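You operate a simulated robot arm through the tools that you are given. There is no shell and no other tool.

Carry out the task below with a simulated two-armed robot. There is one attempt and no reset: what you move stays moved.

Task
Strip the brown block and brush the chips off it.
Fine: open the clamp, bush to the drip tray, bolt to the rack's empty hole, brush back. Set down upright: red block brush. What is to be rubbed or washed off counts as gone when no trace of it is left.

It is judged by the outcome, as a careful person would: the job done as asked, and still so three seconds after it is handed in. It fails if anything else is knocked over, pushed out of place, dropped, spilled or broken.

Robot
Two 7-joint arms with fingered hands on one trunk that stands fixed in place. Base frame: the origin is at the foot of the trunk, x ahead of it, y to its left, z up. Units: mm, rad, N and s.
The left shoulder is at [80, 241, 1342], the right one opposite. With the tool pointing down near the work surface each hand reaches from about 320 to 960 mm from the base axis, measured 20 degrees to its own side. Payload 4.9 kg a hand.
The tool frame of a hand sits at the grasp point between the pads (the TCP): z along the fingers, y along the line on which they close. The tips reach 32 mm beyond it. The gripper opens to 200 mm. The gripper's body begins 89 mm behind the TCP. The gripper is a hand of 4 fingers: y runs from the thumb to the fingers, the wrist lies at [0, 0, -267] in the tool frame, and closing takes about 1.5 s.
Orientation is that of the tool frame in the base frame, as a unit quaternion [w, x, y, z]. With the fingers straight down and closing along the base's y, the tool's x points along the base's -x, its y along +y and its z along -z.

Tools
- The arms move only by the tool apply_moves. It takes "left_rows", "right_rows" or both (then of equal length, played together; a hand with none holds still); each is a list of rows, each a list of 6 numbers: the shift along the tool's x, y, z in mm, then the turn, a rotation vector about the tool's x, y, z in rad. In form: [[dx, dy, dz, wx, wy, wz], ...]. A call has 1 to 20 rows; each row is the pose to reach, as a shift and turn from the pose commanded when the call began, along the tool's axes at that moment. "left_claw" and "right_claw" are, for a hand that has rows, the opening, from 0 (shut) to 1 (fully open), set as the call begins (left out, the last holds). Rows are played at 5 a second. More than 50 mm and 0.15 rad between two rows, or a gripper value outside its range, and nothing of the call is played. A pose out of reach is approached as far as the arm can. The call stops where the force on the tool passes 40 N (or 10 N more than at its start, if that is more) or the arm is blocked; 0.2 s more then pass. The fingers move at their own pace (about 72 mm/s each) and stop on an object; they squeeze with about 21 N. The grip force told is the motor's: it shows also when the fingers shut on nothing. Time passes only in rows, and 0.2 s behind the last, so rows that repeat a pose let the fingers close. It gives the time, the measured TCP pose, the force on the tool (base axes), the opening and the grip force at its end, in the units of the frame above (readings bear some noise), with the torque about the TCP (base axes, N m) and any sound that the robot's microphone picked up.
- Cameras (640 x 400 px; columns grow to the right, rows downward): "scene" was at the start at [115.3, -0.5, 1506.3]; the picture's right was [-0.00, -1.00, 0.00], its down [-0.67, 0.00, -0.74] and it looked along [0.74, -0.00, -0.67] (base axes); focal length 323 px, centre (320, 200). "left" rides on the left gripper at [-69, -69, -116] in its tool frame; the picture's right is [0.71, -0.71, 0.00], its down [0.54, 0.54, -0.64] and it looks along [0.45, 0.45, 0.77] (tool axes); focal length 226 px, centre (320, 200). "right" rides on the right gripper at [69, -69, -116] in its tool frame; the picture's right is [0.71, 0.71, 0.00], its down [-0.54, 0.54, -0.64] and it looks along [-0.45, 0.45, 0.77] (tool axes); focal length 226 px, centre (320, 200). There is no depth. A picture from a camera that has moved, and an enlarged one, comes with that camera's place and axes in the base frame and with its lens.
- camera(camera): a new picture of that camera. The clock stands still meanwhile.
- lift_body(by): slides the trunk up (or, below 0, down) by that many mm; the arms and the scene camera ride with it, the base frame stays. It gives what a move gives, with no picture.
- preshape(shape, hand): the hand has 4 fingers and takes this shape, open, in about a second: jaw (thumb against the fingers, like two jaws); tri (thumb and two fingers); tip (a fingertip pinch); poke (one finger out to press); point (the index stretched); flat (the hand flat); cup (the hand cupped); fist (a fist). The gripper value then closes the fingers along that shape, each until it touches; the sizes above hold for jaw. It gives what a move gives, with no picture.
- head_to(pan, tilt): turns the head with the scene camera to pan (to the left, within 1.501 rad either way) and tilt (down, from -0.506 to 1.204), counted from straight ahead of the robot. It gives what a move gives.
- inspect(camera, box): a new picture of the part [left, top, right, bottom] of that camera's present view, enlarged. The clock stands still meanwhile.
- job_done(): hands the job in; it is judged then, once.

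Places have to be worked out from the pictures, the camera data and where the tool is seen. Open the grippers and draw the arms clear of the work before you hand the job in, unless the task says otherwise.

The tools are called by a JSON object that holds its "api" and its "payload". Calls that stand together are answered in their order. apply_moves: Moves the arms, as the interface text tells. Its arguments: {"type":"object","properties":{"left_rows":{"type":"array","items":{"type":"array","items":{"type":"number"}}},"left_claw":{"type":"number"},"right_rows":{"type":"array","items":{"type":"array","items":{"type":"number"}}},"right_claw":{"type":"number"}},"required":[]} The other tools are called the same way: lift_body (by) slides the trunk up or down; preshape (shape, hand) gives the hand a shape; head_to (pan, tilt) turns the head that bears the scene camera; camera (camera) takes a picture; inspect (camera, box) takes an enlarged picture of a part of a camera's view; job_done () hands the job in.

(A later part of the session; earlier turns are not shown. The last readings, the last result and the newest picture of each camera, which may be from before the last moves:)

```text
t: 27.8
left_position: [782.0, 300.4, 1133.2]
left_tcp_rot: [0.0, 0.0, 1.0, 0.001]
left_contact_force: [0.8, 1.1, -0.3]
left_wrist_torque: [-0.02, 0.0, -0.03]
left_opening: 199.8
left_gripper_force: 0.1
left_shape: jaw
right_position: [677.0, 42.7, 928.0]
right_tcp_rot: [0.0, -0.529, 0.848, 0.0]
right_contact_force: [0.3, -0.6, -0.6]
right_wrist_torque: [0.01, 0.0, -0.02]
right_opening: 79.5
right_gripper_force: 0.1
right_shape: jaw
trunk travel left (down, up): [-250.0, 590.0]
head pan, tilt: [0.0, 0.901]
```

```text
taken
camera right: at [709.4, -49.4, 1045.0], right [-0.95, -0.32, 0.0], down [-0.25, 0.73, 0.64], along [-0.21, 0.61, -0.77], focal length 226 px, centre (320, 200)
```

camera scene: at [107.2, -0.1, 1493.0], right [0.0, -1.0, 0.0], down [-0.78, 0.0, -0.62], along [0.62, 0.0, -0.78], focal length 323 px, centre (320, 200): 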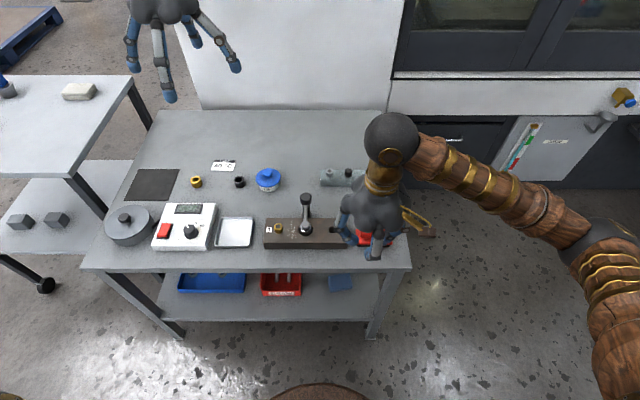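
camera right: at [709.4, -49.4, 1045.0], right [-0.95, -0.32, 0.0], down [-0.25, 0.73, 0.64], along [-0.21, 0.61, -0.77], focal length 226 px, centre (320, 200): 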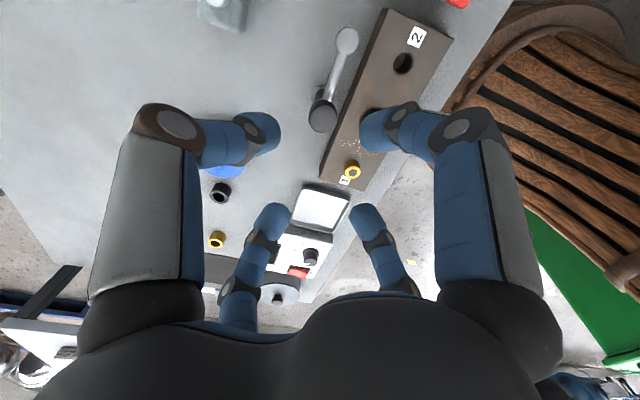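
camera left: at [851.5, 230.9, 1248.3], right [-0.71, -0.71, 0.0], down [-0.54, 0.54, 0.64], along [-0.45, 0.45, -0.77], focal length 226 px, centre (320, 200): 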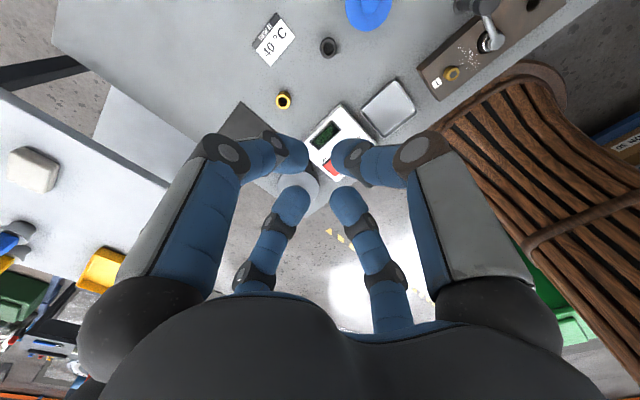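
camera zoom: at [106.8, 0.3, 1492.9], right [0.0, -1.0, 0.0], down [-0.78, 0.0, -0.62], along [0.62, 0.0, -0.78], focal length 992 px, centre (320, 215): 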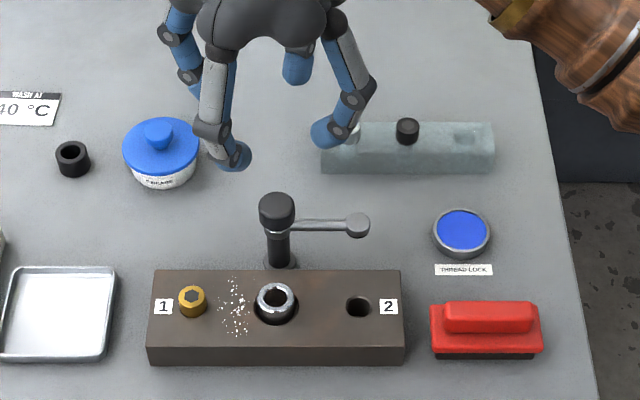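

The clamp stays open on its own. I'll park the right hand to the right, then bring the left hand (yawed 45° so its fingers straddle the knob direction) above the bush at about (604, 42).

{"api": "apply_moves", "payload": {"right_rows": [[35, -3, -4, 0, 0, 0.125], [70, -6, -8, 0, 0, 0.25], [105, -9, -12, 0, 0, 0.375], [140, -12, -16, 0, 0, 0.5], [175, -14, -20, 0, 0, 0.625], [210, -16, -22, 0, 0, 0.75], [245, -18, -22, 0, 0, 0.875], [280, -21, -22, 0, 0, 1.0], [314, -24, -22, 0, 0, 1.115], [314, -24, -22, 0, 0, 1.115]]}}

{"api": "apply_moves", "payload": {"left_rows": [[20, -29, 26, 0, 0, 0.087], [40, -58, 52, 0, 0, 0.174], [60, -87, 78, 0, 0, 0.261], [80, -115, 104, 0, 0, 0.348], [100, -144, 130, 0, 0, 0.435], [120, -172, 156, 0, 0, 0.522], [140, -201, 182, 0, 0, 0.609], [160, -230, 208, 0, 0, 0.697], [179, -258, 232, 0, 0, 0.785], [179, -258, 232, 0, 0, 0.785]], "left_claw": 0.4}}

{"api": "camera", "payload": {"camera": "left"}}

{"api": "camera", "payload": {"camera": "scene"}}

```text
t: 30.0
left_position: [783.6, 300.8, 1132.1]
left_tcp_rot: [0.0, 0.0, 1.0, 0.001]
left_contact_force: [0.6, 0.0, -0.4]
left_wrist_torque: [0.0, 0.02, -0.01]
left_opening: 200.1
left_gripper_force: 0.1
left_shape: jaw
right_position: [561.0, -251.7, 954.3]
right_tcp_rot: [0.0, -0.001, 1.0, -0.001]
right_contact_force: [0.4, 0.6, 0.2]
right_wrist_torque: [0.0, -0.01, -0.02]
right_opening: 79.7
right_gripper_force: 0.0
right_shape: jaw
trunk travel left (down, up): [-250.0, 590.0]
head pan, tilt: [0.0, 0.901]
```

```text
t: 32.2
left_position: [605.7, 41.5, 901.8]
left_tcp_rot: [0.0, 0.383, 0.924, 0.0]
left_contact_force: [-0.6, -0.3, 0.4]
left_wrist_torque: [-0.02, 0.03, -0.02]
left_opening: 80.3
left_gripper_force: 0.0
left_shape: jaw
right_position: [560.8, -250.1, 954.2]
right_tcp_rot: [-0.001, 0.0, 1.0, -0.001]
right_contact_force: [-0.1, 0.6, 0.5]
right_wrist_torque: [-0.01, 0.0, 0.01]
right_opening: 79.9
right_gripper_force: 0.0
right_shape: jaw
trunk travel left (down, up): [-250.0, 590.0]
head pan, tilt: [0.0, 0.901]
```

```text
taken
camera left: at [604.7, -56.3, 1017.5], right [-1.0, 0.0, 0.0], down [0.0, 0.77, 0.64], along [0.0, 0.64, -0.77], focal length 226 px, centre (320, 200)
```

left: 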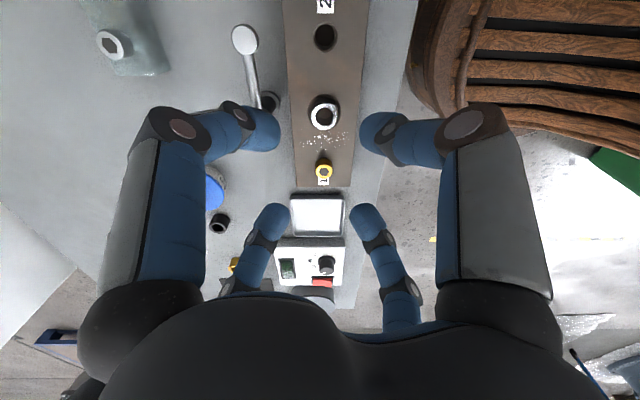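

```text
taken
camera scene: at [106.9, 0.8, 1493.0], right [0.0, -1.0, 0.0], down [-0.78, 0.0, -0.62], along [0.62, 0.0, -0.78], focal length 323 px, centre (320, 200)
```

scene: 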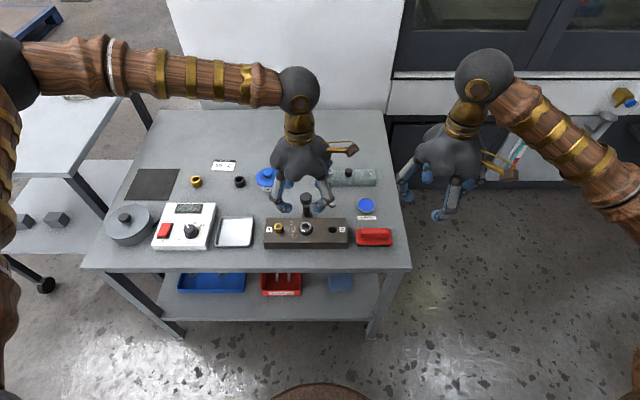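

{"api": "inspect", "payload": {"camera": "left", "box": [270, 60, 380, 240]}}

{"api": "inspect", "payload": {"camera": "scene", "box": [260, 205, 360, 255]}}

```text
2.22 times, centred on (325, 150) of left
camera zoom: at [604.7, -56.3, 1017.5], right [-1.0, 0.0, 0.0], down [0.0, 0.77, 0.64], along [0.0, 0.64, -0.77], focal length 502 px, centre (309, 311)
```

zoom: 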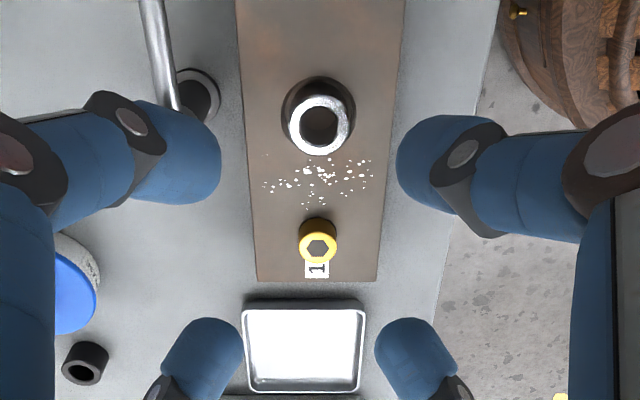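

```text
6.40 times, centred on (310, 230) of scene
camera zoom: at [106.9, 0.8, 1493.0], right [0.0, -1.0, 0.0], down [-0.78, 0.0, -0.62], along [0.62, 0.0, -0.78], focal length 2064 px, centre (384, 8)
```

zoom: 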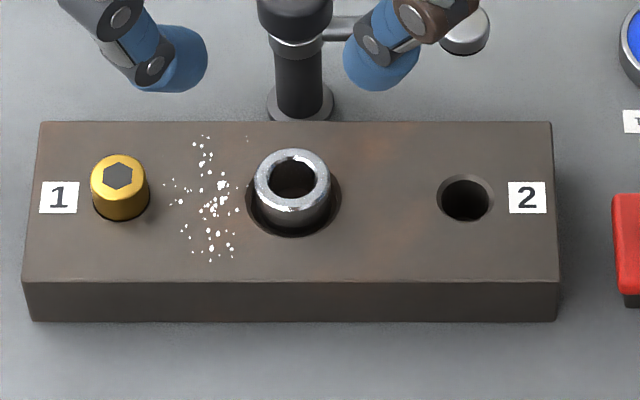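

The bush top is near (599.5, 40.5, 750), standing about 20 mm above the block. I'll descend to z≈800, correcting x, and check the centring.

{"api": "apply_moves", "payload": {"left_rows": [[3, -4, 35, 0, 0, 0], [3, -4, 70, 0, 0, 0], [3, -4, 100, 0, 0, 0], [3, -4, 100, 0, 0, 0]], "left_claw": 0.36}}

{"api": "camera", "payload": {"camera": "left"}}

{"api": "inspect", "payload": {"camera": "scene", "box": [260, 160, 360, 255]}}

```text
t: 33.2
left_position: [600.2, 41.2, 800.4]
left_tcp_rot: [-0.001, 0.383, 0.924, 0.0]
left_contact_force: [-0.4, -0.8, 0.0]
left_wrist_torque: [-0.01, -0.04, 0.0]
left_opening: 72.4
left_gripper_force: 0.0
left_shape: jaw
right_position: [561.5, -251.2, 954.5]
right_tcp_rot: [-0.001, 0.0, 1.0, -0.001]
right_contact_force: [0.3, -1.1, 0.8]
right_wrist_torque: [0.0, -0.01, 0.01]
right_opening: 79.7
right_gripper_force: 0.1
right_shape: jaw
trunk travel left (down, up): [-250.0, 590.0]
head pan, tilt: [0.0, 0.901]
```

```text
taken
camera left: at [599.6, -56.6, 915.5], right [-1.0, 0.0, 0.0], down [0.0, 0.77, 0.64], along [0.0, 0.64, -0.77], focal length 226 px, centre (320, 200)
```

left: 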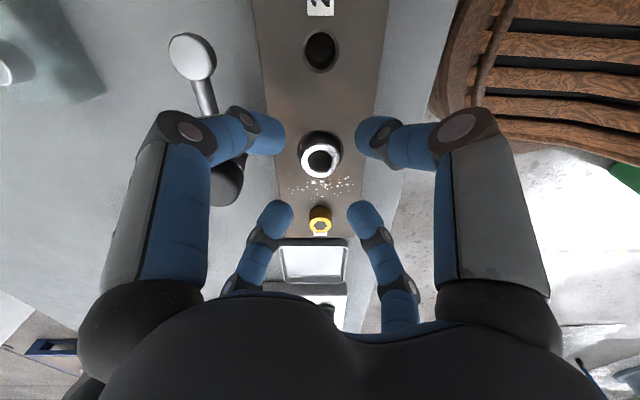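

```text
4.21 times, centred on (310, 208) of scene
camera zoom: at [106.8, -0.1, 1493.0], right [0.0, -1.0, 0.0], down [-0.78, 0.0, -0.62], along [0.62, 0.0, -0.78], focal length 1358 px, centre (362, 168)
```

zoom: 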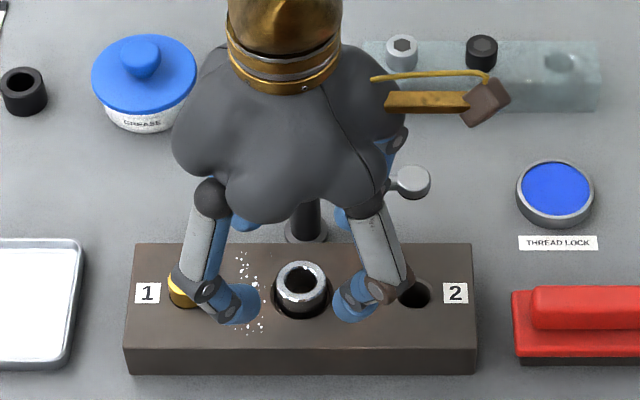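

The bush is centred between the four fingers. I'm lowering so the tips sit a few millimetres above the block top, then closing.

{"api": "apply_moves", "payload": {"left_rows": [[0, -1, 20, 0, 0, 0], [0, -1, 34, 0, 0, 0], [0, -1, 34, 0, 0, 0]], "left_claw": 0.36}}

{"api": "apply_moves", "payload": {"left_rows": [[0, 0, 0, 0, 0, 0], [0, 0, 0, 0, 0, 0], [0, 0, 0, 0, 0, 0], [0, 0, 0, 0, 0, 0], [0, 0, 0, 0, 0, 0]], "left_claw": 0.0}}

{"api": "camera", "payload": {"camera": "left"}}

{"api": "inspect", "payload": {"camera": "scene", "box": [260, 160, 360, 255]}}

```text
t: 34.0
left_position: [598.8, 39.0, 768.6]
left_tcp_rot: [0.002, 0.382, 0.924, 0.001]
left_contact_force: [1.1, 2.3, 18.6]
left_wrist_torque: [0.18, 0.0, -0.03]
left_opening: 73.3
left_gripper_force: 0.0
left_shape: jaw
right_position: [562.1, -250.6, 953.9]
right_tcp_rot: [0.0, 0.0, 1.0, -0.001]
right_contact_force: [-0.1, -0.6, 0.5]
right_wrist_torque: [-0.01, -0.02, 0.0]
right_opening: 79.8
right_gripper_force: 0.1
right_shape: jaw
trunk travel left (down, up): [-250.0, 590.0]
head pan, tilt: [0.0, 0.901]
```

```text
t: 35.2
left_position: [598.2, 39.7, 767.1]
left_tcp_rot: [0.0, 0.383, 0.924, 0.0]
left_contact_force: [-1.9, 0.6, 2.6]
left_wrist_torque: [-0.03, 0.06, -0.02]
left_opening: 39.4
left_gripper_force: 21.3
left_shape: jaw
right_position: [561.1, -252.1, 954.1]
right_tcp_rot: [-0.001, 0.0, 1.0, -0.001]
right_contact_force: [0.1, -0.1, -0.2]
right_wrist_torque: [0.02, -0.02, 0.02]
right_opening: 79.7
right_gripper_force: 0.0
right_shape: jaw
trunk travel left (down, up): [-250.0, 590.0]
head pan, tilt: [0.0, 0.901]
```

```text
taken
camera left: at [597.6, -58.0, 883.0], right [-1.0, 0.0, 0.0], down [0.0, 0.77, 0.64], along [0.0, 0.64, -0.77], focal length 226 px, centre (320, 200)
```

left: 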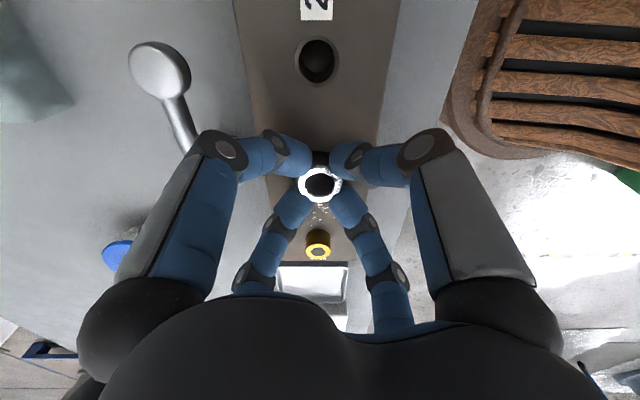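

```text
4.21 times, centred on (310, 208) of scene
camera zoom: at [106.6, -0.2, 1493.0], right [0.0, -1.0, 0.0], down [-0.78, 0.0, -0.62], along [0.62, 0.0, -0.78], focal length 1358 px, centre (362, 168)
```

zoom: 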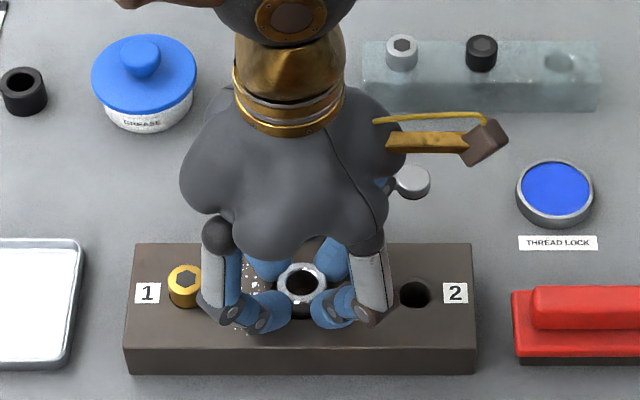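

The bush is gripped (39.4 mm, 21 N). I'm lifting straight up.

{"api": "apply_moves", "payload": {"left_rows": [[0, 0, -8, 0, 0, 0], [0, 0, -20, 0, 0, 0], [0, 0, -40, 0, 0, 0], [0, 0, -70, 0, 0, 0], [0, 0, -100, 0, 0, 0], [0, 0, -100, 0, 0, 0]]}}

{"api": "camera", "payload": {"camera": "left"}}

{"api": "inspect", "payload": {"camera": "scene", "box": [200, 130, 360, 260]}}

```text
t: 36.6
left_position: [597.0, 41.3, 867.3]
left_tcp_rot: [0.0, 0.383, 0.924, 0.0]
left_contact_force: [0.7, 0.1, -0.4]
left_wrist_torque: [-0.04, 0.0, -0.01]
left_opening: 38.9
left_gripper_force: 20.8
left_shape: jaw
right_position: [561.6, -250.6, 954.0]
right_tcp_rot: [-0.001, 0.0, 1.0, 0.0]
right_contact_force: [-0.6, -0.2, 0.0]
right_wrist_torque: [-0.02, 0.01, 0.0]
right_opening: 79.8
right_gripper_force: 0.0
right_shape: jaw
trunk travel left (down, up): [-250.0, 590.0]
head pan, tilt: [0.0, 0.901]
```

```text
taken
camera left: at [597.7, -56.2, 982.5], right [-1.0, 0.0, 0.0], down [0.0, 0.77, 0.64], along [0.0, 0.64, -0.77], focal length 226 px, centre (320, 200)
```

left: 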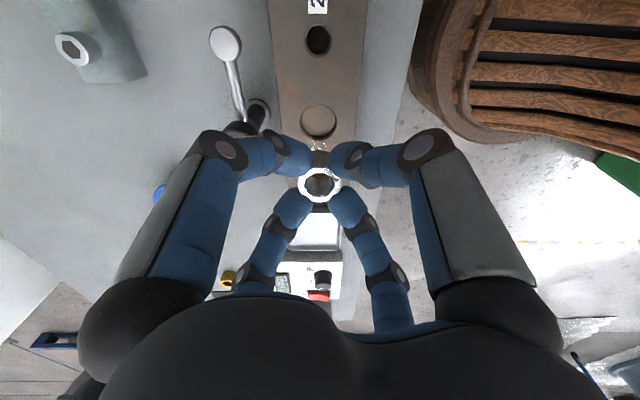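

```text
3.08 times, centred on (280, 195) of scene
camera zoom: at [107.8, -0.2, 1492.9], right [0.0, -1.0, 0.0], down [-0.78, 0.0, -0.62], along [0.62, 0.0, -0.78], focal length 992 px, centre (443, 215)
```

zoom: 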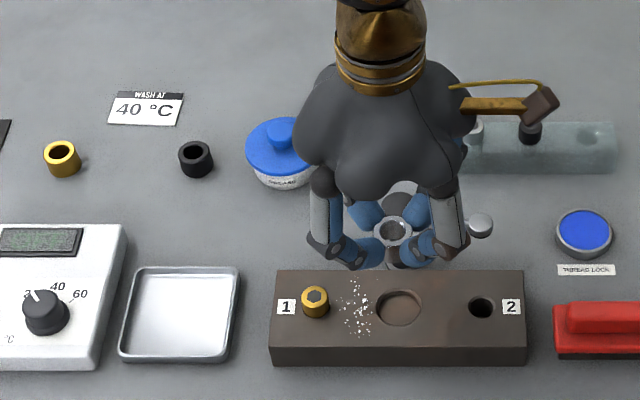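

The bush is free of the block with a clear path. I'm carrying it at height over to the drip tray, centred near (612, 246).

{"api": "apply_moves", "payload": {"left_rows": [[27, 31, 0, 0, 0, 0], [54, 62, 0, 0, 0, 0], [81, 93, 0, 0, 0, 0], [108, 124, 0, 0, 0, 0], [135, 155, 0, 0, 0, 0], [135, 155, 0, 0, 0, 0]]}}

{"api": "camera", "payload": {"camera": "left"}}

{"api": "inspect", "payload": {"camera": "scene", "box": [150, 130, 310, 260]}}

```text
t: 38.0
left_position: [612.3, 243.1, 866.7]
left_tcp_rot: [0.0, 0.382, 0.924, 0.001]
left_contact_force: [-0.2, 0.2, -1.0]
left_wrist_torque: [0.05, -0.03, 0.01]
left_opening: 38.8
left_gripper_force: 21.4
left_shape: jaw
right_position: [563.5, -251.9, 953.1]
right_tcp_rot: [-0.001, 0.0, 1.0, -0.001]
right_contact_force: [-0.2, 0.0, -0.7]
right_wrist_torque: [-0.01, 0.02, 0.01]
right_opening: 79.7
right_gripper_force: 0.0
right_shape: jaw
trunk travel left (down, up): [-250.0, 590.0]
head pan, tilt: [0.0, 0.901]
```

```text
taken
camera left: at [611.0, 146.1, 981.4], right [-1.0, 0.0, 0.0], down [0.0, 0.77, 0.64], along [0.0, 0.64, -0.77], focal length 226 px, centre (320, 200)
```

left: 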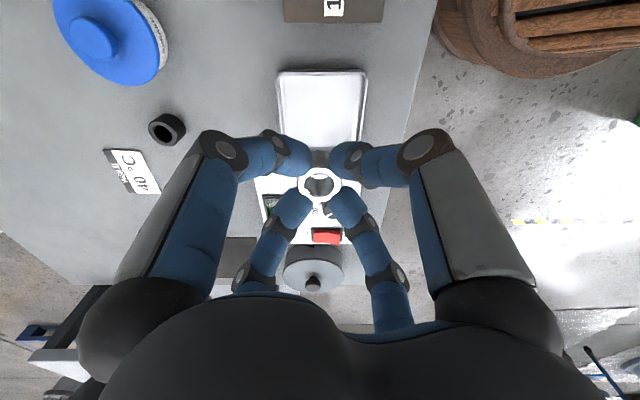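

```text
3.08 times, centred on (230, 195) of scene
camera zoom: at [107.7, -1.2, 1492.9], right [0.0, -1.0, 0.0], down [-0.78, 0.0, -0.62], along [0.62, 0.0, -0.78], focal length 992 px, centre (597, 215)
```

zoom: 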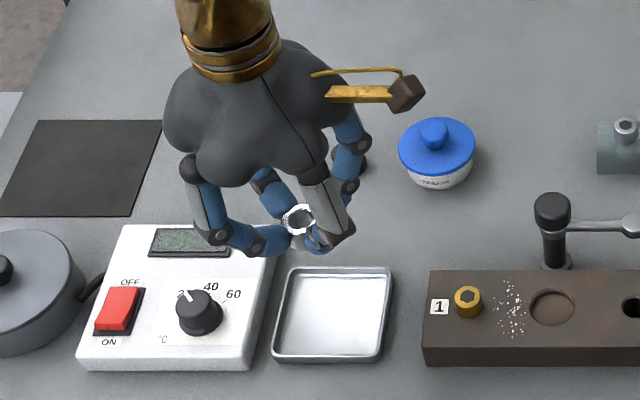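

The tray's centre is about (611, 247), right below. I'm lowering the bush, first quickly to just above, then in small steps to feel for contact.

{"api": "apply_moves", "payload": {"left_rows": [[0, 2, 40, 0, 0, 0], [0, 2, 75, 0, 0, 0], [0, 2, 100, 0, 0, 0], [0, 2, 100, 0, 0, 0]]}}

{"api": "inspect", "payload": {"camera": "scene", "box": [180, 170, 280, 260]}}

{"api": "camera", "payload": {"camera": "left"}}

```text
t: 39.0
left_position: [614.6, 248.1, 764.9]
left_tcp_rot: [0.0, 0.383, 0.924, 0.0]
left_contact_force: [-0.2, -1.0, -0.7]
left_wrist_torque: [-0.02, 0.03, 0.01]
left_opening: 38.7
left_gripper_force: 20.6
left_shape: jaw
right_position: [561.6, -252.2, 953.6]
right_tcp_rot: [-0.001, 0.0, 1.0, -0.002]
right_contact_force: [0.4, 0.1, 0.3]
right_wrist_torque: [0.0, -0.02, 0.0]
right_opening: 79.7
right_gripper_force: 0.1
right_shape: jaw
trunk travel left (down, up): [-250.0, 590.0]
head pan, tilt: [0.0, 0.901]
```

```text
4.44 times, centred on (230, 215) of scene
camera zoom: at [107.1, -0.2, 1493.0], right [0.0, -1.0, 0.0], down [-0.78, 0.0, -0.62], along [0.62, 0.0, -0.78], focal length 1434 px, centre (720, 133)
```

zoom: 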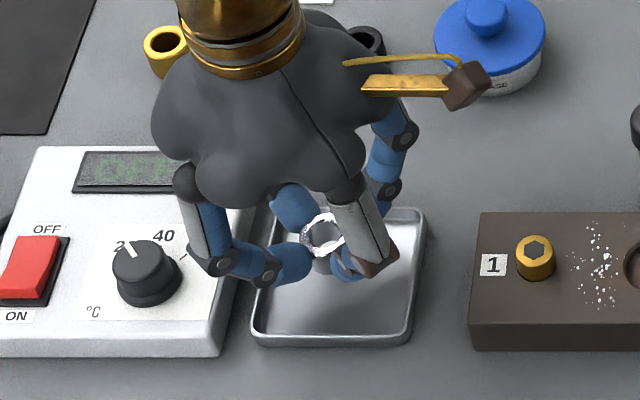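

```text
taken
camera left: at [613.7, 150.4, 881.1], right [-1.0, 0.0, 0.0], down [0.0, 0.77, 0.64], along [0.0, 0.64, -0.77], focal length 226 px, centre (320, 200)
```

left: 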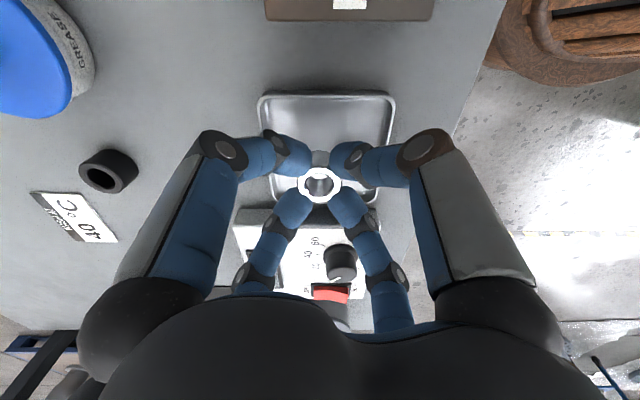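

There's clearance to the control box and the bush is over the tray. I'm lowering in small steps to feel the tray floor.

{"api": "apply_moves", "payload": {"left_rows": [[0, 0, 4, 0, 0, 0], [0, 0, 8, 0, 0, 0], [0, 0, 11, 0, 0, 0], [0, 0, 14, 0, 0, 0], [0, 0, 14, 0, 0, 0]]}}

{"api": "inspect", "payload": {"camera": "scene", "box": [180, 170, 280, 260]}}

```text
t: 40.2
left_position: [614.4, 246.8, 753.1]
left_tcp_rot: [0.0, 0.383, 0.924, 0.0]
left_contact_force: [-0.3, 0.1, -0.4]
left_wrist_torque: [-0.01, 0.0, 0.02]
left_opening: 38.8
left_gripper_force: 20.9
left_shape: jaw
right_position: [561.5, -251.7, 953.8]
right_tcp_rot: [-0.001, -0.001, 1.0, -0.001]
right_contact_force: [-0.4, -0.1, 0.7]
right_wrist_torque: [0.01, -0.02, 0.0]
right_opening: 79.7
right_gripper_force: 0.2
right_shape: jaw
trunk travel left (down, up): [-250.0, 590.0]
head pan, tilt: [0.0, 0.901]
```

```text
4.44 times, centred on (230, 215) of scene
camera zoom: at [107.1, 0.0, 1493.0], right [0.0, -1.0, 0.0], down [-0.78, 0.0, -0.62], along [0.62, 0.0, -0.78], focal length 1434 px, centre (720, 133)
```

zoom: 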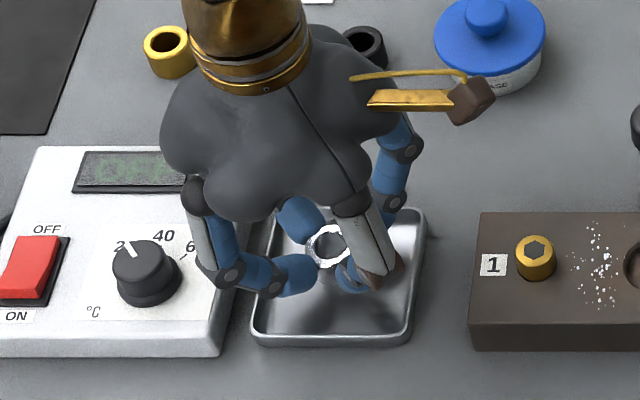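

No contact yet at z≈752, so I'm continuing down in 3 mm steps.

{"api": "apply_moves", "payload": {"left_rows": [[0, 0, 3, 0, 0, 0], [0, 0, 6, 0, 0, 0], [0, 0, 9, 0, 0, 0], [0, 0, 9, 0, 0, 0]]}}

```text
t: 41.2
left_position: [613.1, 246.3, 744.0]
left_tcp_rot: [0.0, 0.383, 0.924, 0.0]
left_contact_force: [0.1, -0.5, -1.1]
left_wrist_torque: [-0.01, 0.01, -0.03]
left_opening: 39.0
left_gripper_force: 20.5
left_shape: jaw
right_position: [561.3, -251.8, 954.1]
right_tcp_rot: [-0.001, 0.0, 1.0, -0.001]
right_contact_force: [0.4, 0.4, 0.1]
right_wrist_torque: [0.0, 0.01, 0.0]
right_opening: 79.8
right_gripper_force: 0.1
right_shape: jaw
trunk travel left (down, up): [-250.0, 590.0]
head pan, tilt: [0.0, 0.901]
```

Still free at z≈743; lowering further in 2.5 mm steps.

{"api": "apply_moves", "payload": {"left_rows": [[0, 0, 2.5, 0, 0, 0], [0, 0, 5, 0, 0, 0], [0, 0, 7.5, 0, 0, 0], [0, 0, 7.5, 0, 0, 0]]}}

{"api": "inspect", "payload": {"camera": "scene", "box": [180, 170, 280, 260]}}

{"api": "inspect", "payload": {"camera": "left", "box": [240, 80, 420, 220]}}

```text
t: 42.0
left_position: [614.3, 245.8, 742.0]
left_tcp_rot: [0.003, 0.383, 0.924, 0.002]
left_contact_force: [-9.8, 3.1, 31.9]
left_wrist_torque: [0.07, 0.35, -0.05]
left_opening: 39.1
left_gripper_force: 20.7
left_shape: jaw
right_position: [559.4, -252.3, 955.6]
right_tcp_rot: [0.0, 0.0, 1.0, -0.001]
right_contact_force: [0.2, 0.2, -0.7]
right_wrist_torque: [0.04, 0.01, 0.03]
right_opening: 79.6
right_gripper_force: 0.1
right_shape: jaw
trunk travel left (down, up): [-250.0, 590.0]
head pan, tilt: [0.0, 0.901]
stopped in row 4 (left hand): the force on the tool passed its limit at 42 N (the readings are from after the stop); the commanded pose is now the measured one
```

```text
4.44 times, centred on (230, 215) of scene
camera zoom: at [103.9, -0.7, 1493.5], right [0.0, -1.0, 0.0], down [-0.78, 0.0, -0.62], along [0.62, 0.0, -0.78], focal length 1434 px, centre (720, 133)
```

zoom: 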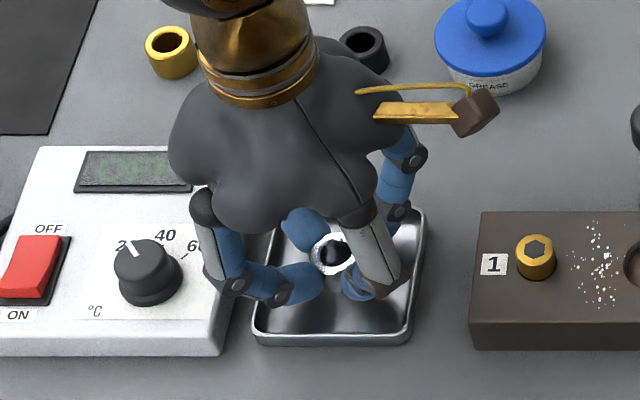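

```text
2.86 times, centred on (330, 150) of left
camera zoom: at [613.1, 148.9, 857.5], right [-1.0, 0.0, -0.01], down [0.0, 0.77, 0.64], along [0.01, 0.64, -0.77], focal length 646 px, centre (291, 343)
```

zoom: 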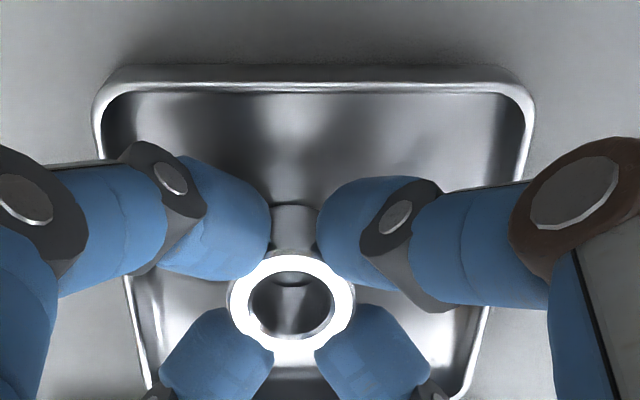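

The bush touched the tray floor at about TCP z≈742. I'll ease up 1 mm, open gently, and lift away.

{"api": "apply_moves", "payload": {"left_rows": [[0, 0, -1, 0, 0, 0], [0, 0, -1, 0, 0, 0]]}}

{"api": "apply_moves", "payload": {"left_rows": [[0, 0, 0, 0, 0, 0], [0, 0, 0, 0, 0, 0], [0, 0, 0, 0, 0, 0], [0, 0, 0, 0, 0, 0], [0, 0, 0, 0, 0, 0]], "left_claw": 0.34}}

{"api": "apply_moves", "payload": {"left_rows": [[0, 0, -20, 0, 0, 0], [0, 0, -50, 0, 0, 0], [0, 0, -90, 0, 0, 0], [0, 0, -130, 0, 0, 0], [0, 0, -130, 0, 0, 0]]}}

{"api": "inspect", "payload": {"camera": "left", "box": [240, 40, 420, 220]}}

{"api": "inspect", "payload": {"camera": "scene", "box": [180, 150, 340, 260]}}

```text
t: 42.6
left_position: [614.1, 247.0, 740.6]
left_tcp_rot: [0.004, 0.383, 0.924, 0.001]
left_contact_force: [-5.7, 4.1, 31.5]
left_wrist_torque: [0.06, 0.21, -0.04]
left_opening: 39.3
left_gripper_force: 20.4
left_shape: jaw
right_position: [559.7, -253.0, 955.4]
right_tcp_rot: [0.001, -0.001, 1.0, 0.0]
right_contact_force: [-0.2, -0.3, -0.5]
right_wrist_torque: [0.01, 0.02, 0.0]
right_opening: 79.9
right_gripper_force: 0.0
right_shape: jaw
trunk travel left (down, up): [-250.0, 590.0]
head pan, tilt: [0.0, 0.901]
```

```text
t: 43.8
left_position: [615.3, 246.1, 739.9]
left_tcp_rot: [0.001, 0.383, 0.924, 0.001]
left_contact_force: [0.4, -0.5, -0.1]
left_wrist_torque: [-0.01, -0.02, -0.03]
left_opening: 67.6
left_gripper_force: 0.1
left_shape: jaw
right_position: [561.0, -251.3, 953.1]
right_tcp_rot: [-0.001, 0.001, 1.0, -0.001]
right_contact_force: [-0.4, -0.9, 0.3]
right_wrist_torque: [0.02, -0.01, 0.01]
right_opening: 79.7
right_gripper_force: 0.1
right_shape: jaw
trunk travel left (down, up): [-250.0, 590.0]
head pan, tilt: [0.0, 0.901]
```

```text
t: 45.0
left_position: [616.3, 247.5, 870.5]
left_tcp_rot: [0.002, 0.383, 0.924, 0.0]
left_contact_force: [0.2, -0.3, -0.2]
left_wrist_torque: [-0.01, 0.02, -0.01]
left_opening: 68.2
left_gripper_force: 0.0
left_shape: jaw
right_position: [561.7, -250.5, 953.7]
right_tcp_rot: [-0.001, 0.0, 1.0, -0.001]
right_contact_force: [0.3, 0.6, 0.2]
right_wrist_torque: [-0.01, 0.0, -0.01]
right_opening: 79.5
right_gripper_force: 0.1
right_shape: jaw
trunk travel left (down, up): [-250.0, 590.0]
head pan, tilt: [0.0, 0.901]
```

```text
2.22 times, centred on (330, 130) of left
camera zoom: at [615.5, 150.7, 986.0], right [-1.0, 0.0, 0.0], down [0.0, 0.77, 0.64], along [0.0, 0.64, -0.77], focal length 502 px, centre (298, 356)
```

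zoom: 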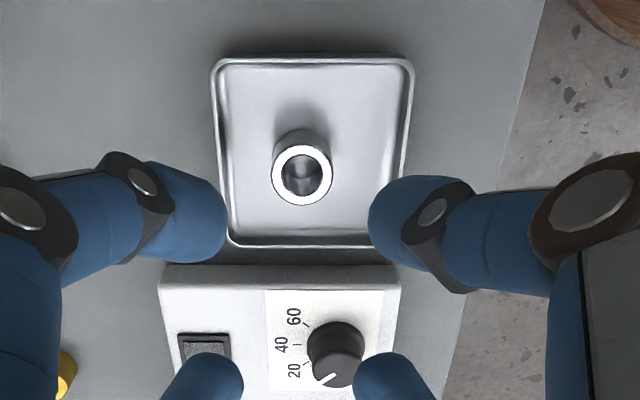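

```text
3.64 times, centred on (260, 205) of scene
camera zoom: at [107.9, 0.2, 1492.9], right [0.0, -1.0, 0.0], down [-0.78, 0.0, -0.62], along [0.62, 0.0, -0.78], focal length 1173 px, centre (538, 182)
```

zoom: 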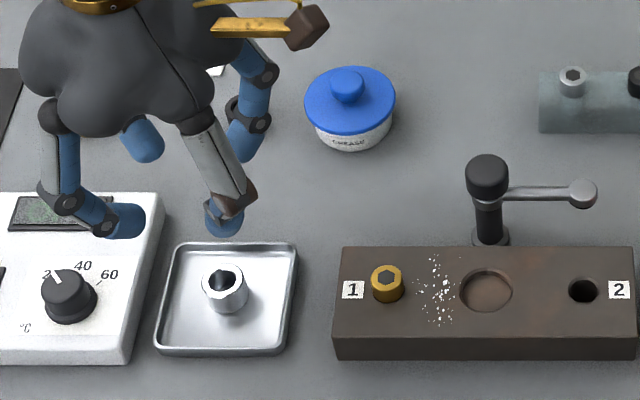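

The bush stands in the drip tray and the tray hasn't moved. I'll park the left hand up and away, then bring the right hand over the brass bolt near (600, 117).

{"api": "apply_moves", "payload": {"left_rows": [[-11, 22, -37, 0, 0, -0.11], [-23, 44, -74, 0, 0, -0.22], [-35, 66, -111, 0, 0, -0.33], [-46, 88, -148, 0, 0, -0.44], [-58, 110, -185, 0, 0, -0.55], [-70, 132, -222, 0, 0, -0.66], [-81, 156, -262, 0, 0, -0.785], [-81, 156, -262, 0, 0, -0.785]]}}

{"api": "apply_moves", "payload": {"right_rows": [[-4, 41, 8, 0, 0, 0.087], [-9, 82, 16, 0, 0, 0.174], [-13, 123, 24, 0, 0, 0.261], [-17, 164, 32, 0, 0, 0.348], [-22, 205, 40, 0, 0, 0.435], [-26, 246, 48, 0, 0, 0.522], [-30, 287, 56, 0, 0, 0.609], [-35, 328, 64, 0, 0, 0.697], [-39, 368, 74, 0, 0, 0.785], [-39, 368, 74, 0, 0, 0.785]], "right_claw": 0.36}}

{"api": "camera", "payload": {"camera": "right"}}

{"api": "inspect", "payload": {"camera": "scene", "box": [230, 150, 350, 250]}}

```text
t: 46.8
left_position: [781.6, 299.2, 1132.1]
left_tcp_rot: [0.002, -0.001, 1.0, 0.0]
left_contact_force: [0.1, 0.5, 0.0]
left_wrist_torque: [-0.01, -0.03, 0.0]
left_opening: 68.1
left_gripper_force: 0.1
left_shape: jaw
right_position: [561.2, -251.3, 954.3]
right_tcp_rot: [0.0, 0.0, 1.0, 0.0]
right_contact_force: [0.1, -1.2, 0.3]
right_wrist_torque: [-0.04, -0.01, -0.01]
right_opening: 79.8
right_gripper_force: 0.1
right_shape: jaw
trunk travel left (down, up): [-250.0, 590.0]
head pan, tilt: [0.0, 0.901]
```

```text
t: 49.0
left_position: [781.3, 297.3, 1131.8]
left_tcp_rot: [0.001, 0.0, 1.0, 0.0]
left_contact_force: [-0.3, -0.1, 0.9]
left_wrist_torque: [0.03, 0.0, 0.01]
left_opening: 67.9
left_gripper_force: 0.1
left_shape: jaw
right_position: [600.1, 115.7, 880.6]
right_tcp_rot: [0.0, 0.383, 0.924, -0.001]
right_contact_force: [0.1, -0.8, 0.7]
right_wrist_torque: [0.0, -0.01, 0.0]
right_opening: 72.4
right_gripper_force: 0.1
right_shape: jaw
trunk travel left (down, up): [-250.0, 590.0]
head pan, tilt: [0.0, 0.901]
```

```text
taken
camera right: at [503.0, 114.6, 996.7], right [0.0, 1.0, 0.0], down [0.77, 0.0, 0.64], along [0.64, 0.0, -0.77], focal length 226 px, centre (320, 200)
```

right: 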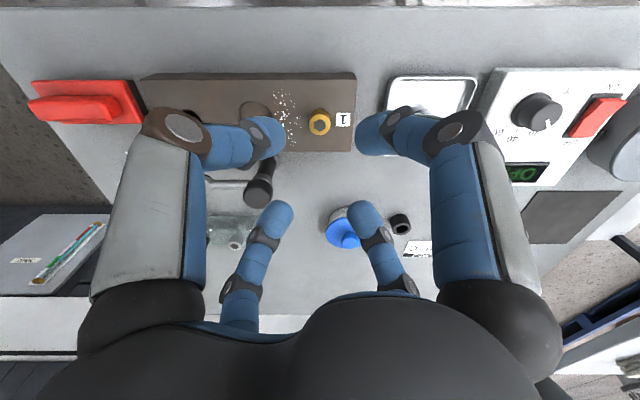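

```text
4.00 times, centred on (290, 200) of scene
camera zoom: at [107.1, -1.3, 1493.0], right [0.0, -1.0, 0.0], down [-0.78, 0.0, -0.62], along [0.62, 0.0, -0.78], focal length 1290 px, centre (440, 200)
```

zoom: 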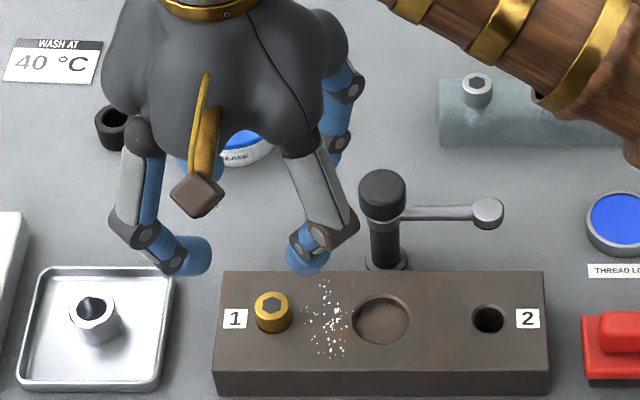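

The hand is centred over the bolt (≈600, 115.5). I'm descending with a narrower opening so the tips end just above the block face.

{"api": "apply_moves", "payload": {"right_rows": [[0, 0, 40, 0, 0, 0], [0, 0, 75, 0, 0, 0], [0, 0, 75, 0, 0, 0]], "right_claw": 0.28}}

{"api": "camera", "payload": {"camera": "right"}}

{"api": "inspect", "payload": {"camera": "right", "box": [250, 100, 390, 220]}}

```text
t: 49.8
left_position: [780.8, 300.3, 1131.5]
left_tcp_rot: [0.001, 0.0, 1.0, 0.0]
left_contact_force: [0.8, -0.4, 0.1]
left_wrist_torque: [-0.01, 0.0, -0.01]
left_opening: 67.8
left_gripper_force: 0.0
left_shape: jaw
right_position: [599.8, 117.2, 806.5]
right_tcp_rot: [0.0, 0.382, 0.924, 0.0]
right_contact_force: [-0.4, 0.0, -0.9]
right_wrist_torque: [-0.01, -0.04, -0.01]
right_opening: 56.4
right_gripper_force: 0.1
right_shape: jaw
trunk travel left (down, up): [-250.0, 590.0]
head pan, tilt: [0.0, 0.901]
```

```text
taken
camera right: at [503.0, 116.3, 921.6], right [0.0, 1.0, 0.0], down [0.77, 0.0, 0.64], along [0.64, 0.0, -0.77], focal length 226 px, centre (320, 200)
```

right: 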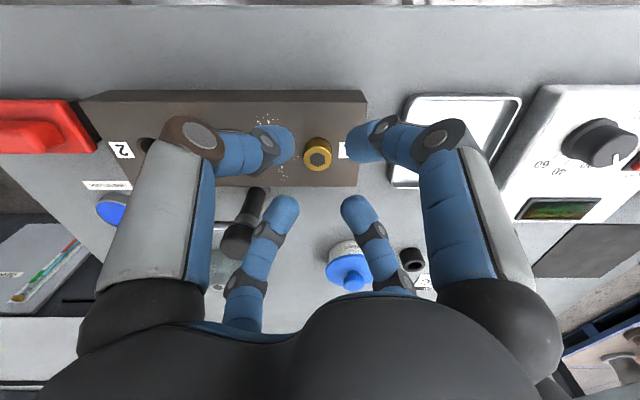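

```text
3.33 times, centred on (320, 160) of right
camera zoom: at [503.0, 116.3, 921.6], right [0.0, 1.0, 0.0], down [0.77, 0.0, 0.64], along [0.64, 0.0, -0.77], focal length 754 px, centre (320, 333)
```

zoom: 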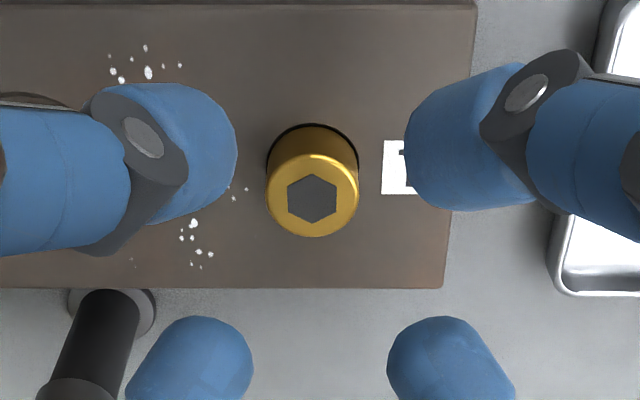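

The bolt head is about 2 mm to the right of centre; I'm correcting and lowering the rest of the way, then closing.

{"api": "apply_moves", "payload": {"right_rows": [[-2, -0.6, 20, 0, 0, 0], [-2, -0.6, 38, 0, 0, 0], [-2, -0.6, 38, 0, 0, 0]], "right_claw": 0.26}}

{"api": "apply_moves", "payload": {"right_rows": [[0, 0, 0, 0, 0, 0], [0, 0, 0, 0, 0, 0], [0, 0, 0, 0, 0, 0], [0, 0, 0, 0, 0, 0], [0, 0, 0, 0, 0, 0]], "right_claw": 0.0}}

{"api": "inspect", "payload": {"camera": "right", "box": [250, 100, 390, 240]}}

```text
t: 50.6
left_position: [780.8, 298.5, 1133.2]
left_tcp_rot: [0.003, 0.0, 1.0, 0.001]
left_contact_force: [-0.3, -0.5, -0.3]
left_wrist_torque: [-0.01, 0.04, -0.01]
left_opening: 67.9
left_gripper_force: 0.1
left_shape: jaw
right_position: [601.2, 115.0, 769.3]
right_tcp_rot: [0.001, 0.383, 0.924, 0.0]
right_contact_force: [-2.5, 0.0, 25.0]
right_wrist_torque: [-0.17, 0.32, 0.02]
right_opening: 53.5
right_gripper_force: 0.1
right_shape: jaw
trunk travel left (down, up): [-250.0, 590.0]
head pan, tilt: [0.0, 0.901]
```

```text
t: 51.8
left_position: [781.6, 298.9, 1131.4]
left_tcp_rot: [0.002, 0.0, 1.0, 0.001]
left_contact_force: [-1.0, -0.3, -0.4]
left_wrist_torque: [0.0, -0.01, 0.0]
left_opening: 67.9
left_gripper_force: 0.0
left_shape: jaw
right_position: [603.4, 114.8, 765.6]
right_tcp_rot: [-0.001, 0.383, 0.924, 0.0]
right_contact_force: [-1.4, -1.0, 3.3]
right_wrist_torque: [0.0, 0.06, 0.01]
right_opening: 33.4
right_gripper_force: 21.3
right_shape: jaw
trunk travel left (down, up): [-250.0, 590.0]
head pan, tilt: [0.0, 0.901]
```

```text
2.86 times, centred on (320, 170) of right
camera zoom: at [504.8, 114.5, 882.1], right [0.0, 1.0, 0.0], down [0.77, 0.0, 0.64], along [0.64, 0.0, -0.77], focal length 646 px, centre (320, 286)
```

zoom: 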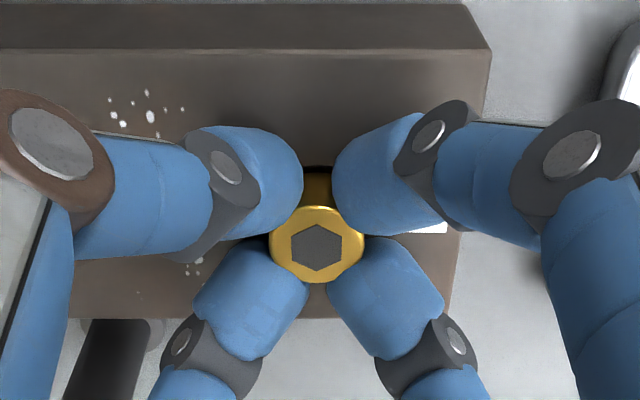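

The bolt head is gripped by all four fingers, so I'm lifting straight up and watching for resistance.

{"api": "apply_moves", "payload": {"right_rows": [[0, 0, -5, 0, 0, 0], [0, 0, -12, 0, 0, 0], [0, 0, -20, 0, 0, 0], [0, 0, -20, 0, 0, 0]]}}

{"api": "inspect", "payload": {"camera": "scene", "box": [240, 170, 340, 250]}}

{"api": "inspect", "payload": {"camera": "right", "box": [250, 100, 390, 240]}}

```text
t: 52.8
left_position: [782.5, 299.8, 1132.2]
left_tcp_rot: [0.002, -0.001, 1.0, 0.0]
left_contact_force: [-0.9, -0.1, 0.4]
left_wrist_torque: [-0.04, 0.0, 0.01]
left_opening: 68.0
left_gripper_force: 0.1
left_shape: jaw
right_position: [602.7, 115.5, 786.7]
right_tcp_rot: [0.0, 0.383, 0.924, -0.001]
right_contact_force: [0.3, 0.0, -0.7]
right_wrist_torque: [-0.01, -0.01, 0.01]
right_opening: 33.2
right_gripper_force: 21.1
right_shape: jaw
trunk travel left (down, up): [-250.0, 590.0]
head pan, tilt: [0.0, 0.901]
```

```text
5.00 times, centred on (290, 210) of scene
camera zoom: at [107.3, 0.0, 1493.0], right [0.0, -1.0, 0.0], down [-0.78, 0.0, -0.62], along [0.62, 0.0, -0.78], focal length 1613 px, centre (470, 150)
```

zoom: 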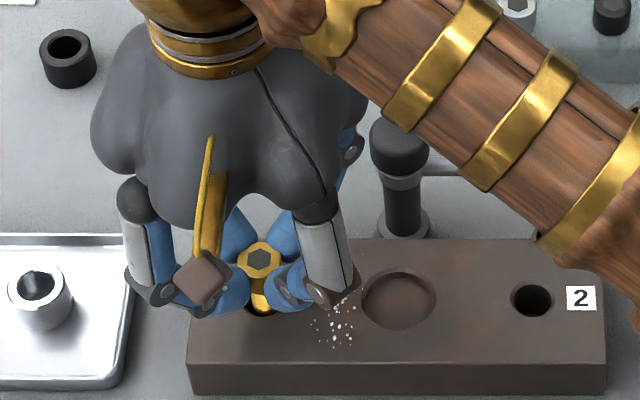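

```text
2.86 times, centred on (320, 170) of right
camera zoom: at [504.5, 114.1, 902.6], right [0.0, 1.0, 0.0], down [0.77, 0.0, 0.64], along [0.64, 0.0, -0.77], focal length 646 px, centre (320, 286)
```

zoom: 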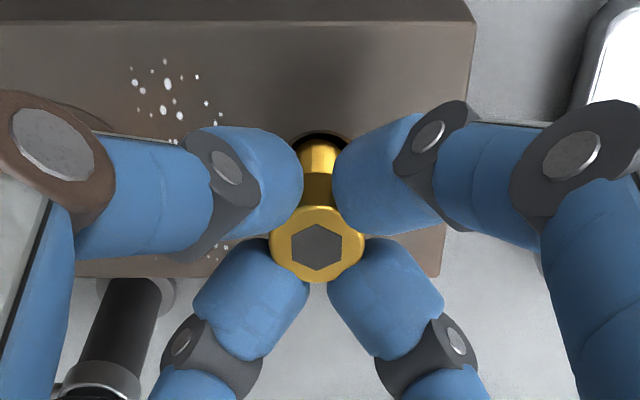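

The bolt is sliding out freely. I'll lift it clear and check the shank length.

{"api": "apply_moves", "payload": {"right_rows": [[0, 0, -20, 0, 0, 0], [0, 0, -45, 0, 0, 0], [0, 0, -75, 0, 0, 0], [0, 0, -105, 0, 0, 0], [0, 0, -105, 0, 0, 0]]}}

{"api": "camera", "payload": {"camera": "right"}}

{"api": "inspect", "payload": {"camera": "scene", "box": [240, 130, 340, 250]}}

{"api": "camera", "payload": {"camera": "left"}}

```text
t: 54.0
left_position: [782.2, 299.2, 1130.8]
left_tcp_rot: [0.002, 0.001, 1.0, -0.001]
left_contact_force: [0.4, 0.1, -0.1]
left_wrist_torque: [0.01, -0.01, -0.02]
left_opening: 68.2
left_gripper_force: 0.1
left_shape: jaw
right_position: [602.2, 114.6, 892.0]
right_tcp_rot: [0.0, 0.383, 0.924, -0.001]
right_contact_force: [0.3, -0.4, -0.8]
right_wrist_torque: [0.02, -0.04, 0.01]
right_opening: 32.9
right_gripper_force: 21.4
right_shape: jaw
trunk travel left (down, up): [-250.0, 590.0]
head pan, tilt: [0.0, 0.901]
```

```text
taken
camera right: at [504.8, 113.6, 1008.3], right [0.0, 1.0, 0.0], down [0.77, 0.0, 0.64], along [0.64, 0.0, -0.77], focal length 226 px, centre (320, 200)
```

right: 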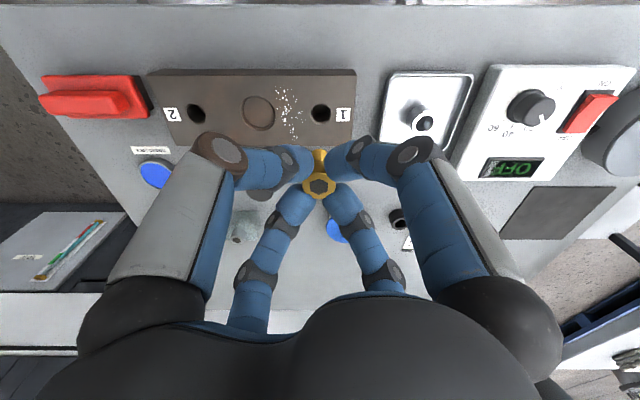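

```text
3.33 times, centred on (290, 190) of scene
camera zoom: at [107.4, 0.2, 1493.0], right [0.0, -1.0, 0.0], down [-0.78, 0.0, -0.62], along [0.62, 0.0, -0.78], focal length 1075 px, centre (420, 233)
```

zoom: 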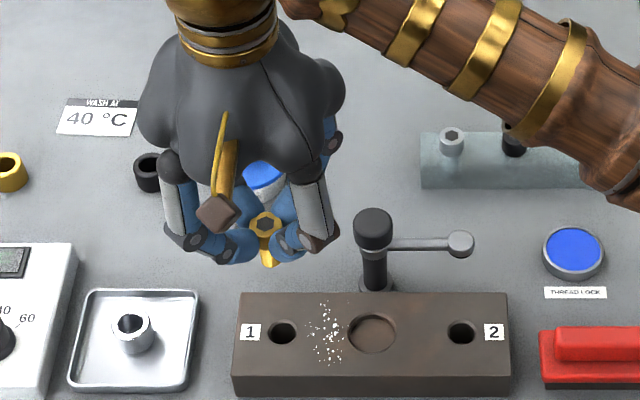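

```text
taken
camera left: at [849.7, 230.3, 1247.3], right [-0.71, -0.71, 0.0], down [-0.54, 0.54, 0.64], along [-0.45, 0.45, -0.77], focal length 226 px, centre (320, 200)
```

left: 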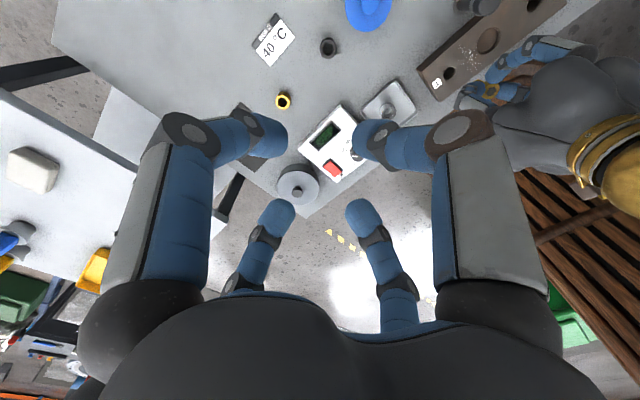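

The bolt is out, with a shank of about 30 mm. The rack's empty hole should be near (813, −150); I'm carrying the bolt there at height and will refine the hole position with the hand camera.

{"api": "apply_moves", "payload": {"right_rows": [[-42, -5, 0, 0, 0, 0], [-84, -9, 0, 0, 0, 0], [-126, -14, 0, 0, 0, 0], [-168, -19, 0, 0, 0, 0], [-210, -23, 0, 0, 0, 0], [-252, -28, 0, 0, 0, 0], [-294, -33, 0, 0, 0, 0], [-336, -37, 0, 0, 0, 0], [-336, -37, 0, 0, 0, 0]]}}

{"api": "camera", "payload": {"camera": "right"}}

{"api": "inspect", "payload": {"camera": "right", "box": [250, 60, 390, 220]}}

{"api": "inspect", "payload": {"camera": "scene", "box": [300, 110, 420, 220]}}

```text
t: 56.0
left_position: [782.3, 300.3, 1132.0]
left_tcp_rot: [0.001, 0.0, 1.0, 0.001]
left_contact_force: [-1.0, 0.1, -0.3]
left_wrist_torque: [-0.05, 0.01, -0.03]
left_opening: 67.7
left_gripper_force: 0.1
left_shape: jaw
right_position: [813.3, -150.1, 892.5]
right_tcp_rot: [-0.001, 0.383, 0.924, -0.001]
right_contact_force: [-0.1, 0.2, -1.4]
right_wrist_torque: [-0.01, -0.01, 0.02]
right_opening: 33.1
right_gripper_force: 20.4
right_shape: jaw
trunk travel left (down, up): [-250.0, 590.0]
head pan, tilt: [0.0, 0.901]
```

```text
taken
camera right: at [716.5, -150.7, 1007.9], right [0.0, 1.0, 0.0], down [0.77, 0.0, 0.64], along [0.64, 0.0, -0.77], focal length 226 px, centre (320, 200)
```

right: 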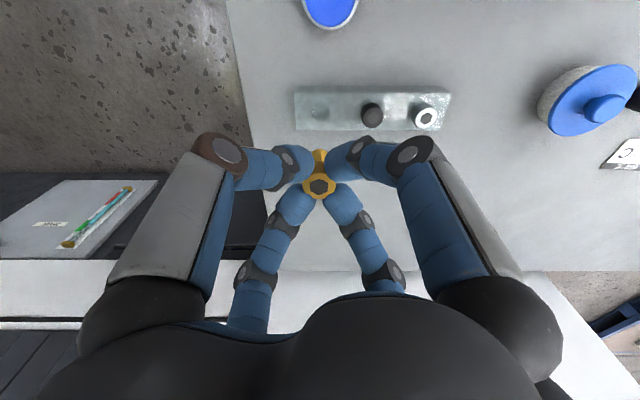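

```text
2.50 times, centred on (320, 140) of right
camera zoom: at [716.5, -150.7, 1007.9], right [0.0, 1.0, 0.0], down [0.77, 0.0, 0.64], along [0.64, 0.0, -0.77], focal length 565 px, centre (320, 350)
```

zoom: 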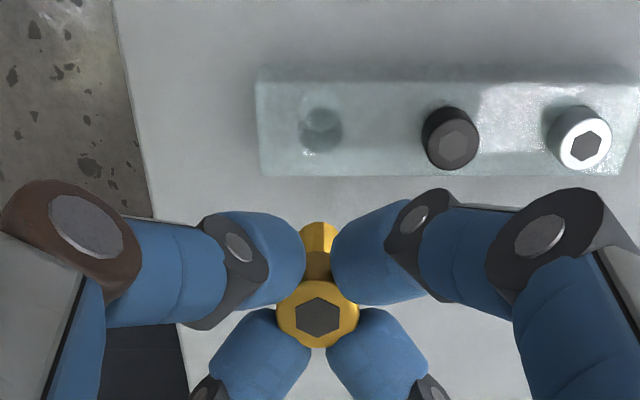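

```text
3.64 times, centred on (360, 165) of scene
camera zoom: at [106.9, 0.2, 1493.0], right [0.0, -1.0, 0.0], down [-0.78, 0.0, -0.62], along [0.62, 0.0, -0.78], focal length 1173 px, centre (174, 327)
```

zoom: 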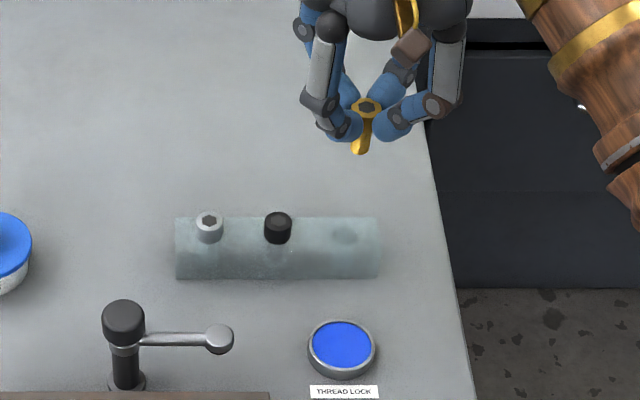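

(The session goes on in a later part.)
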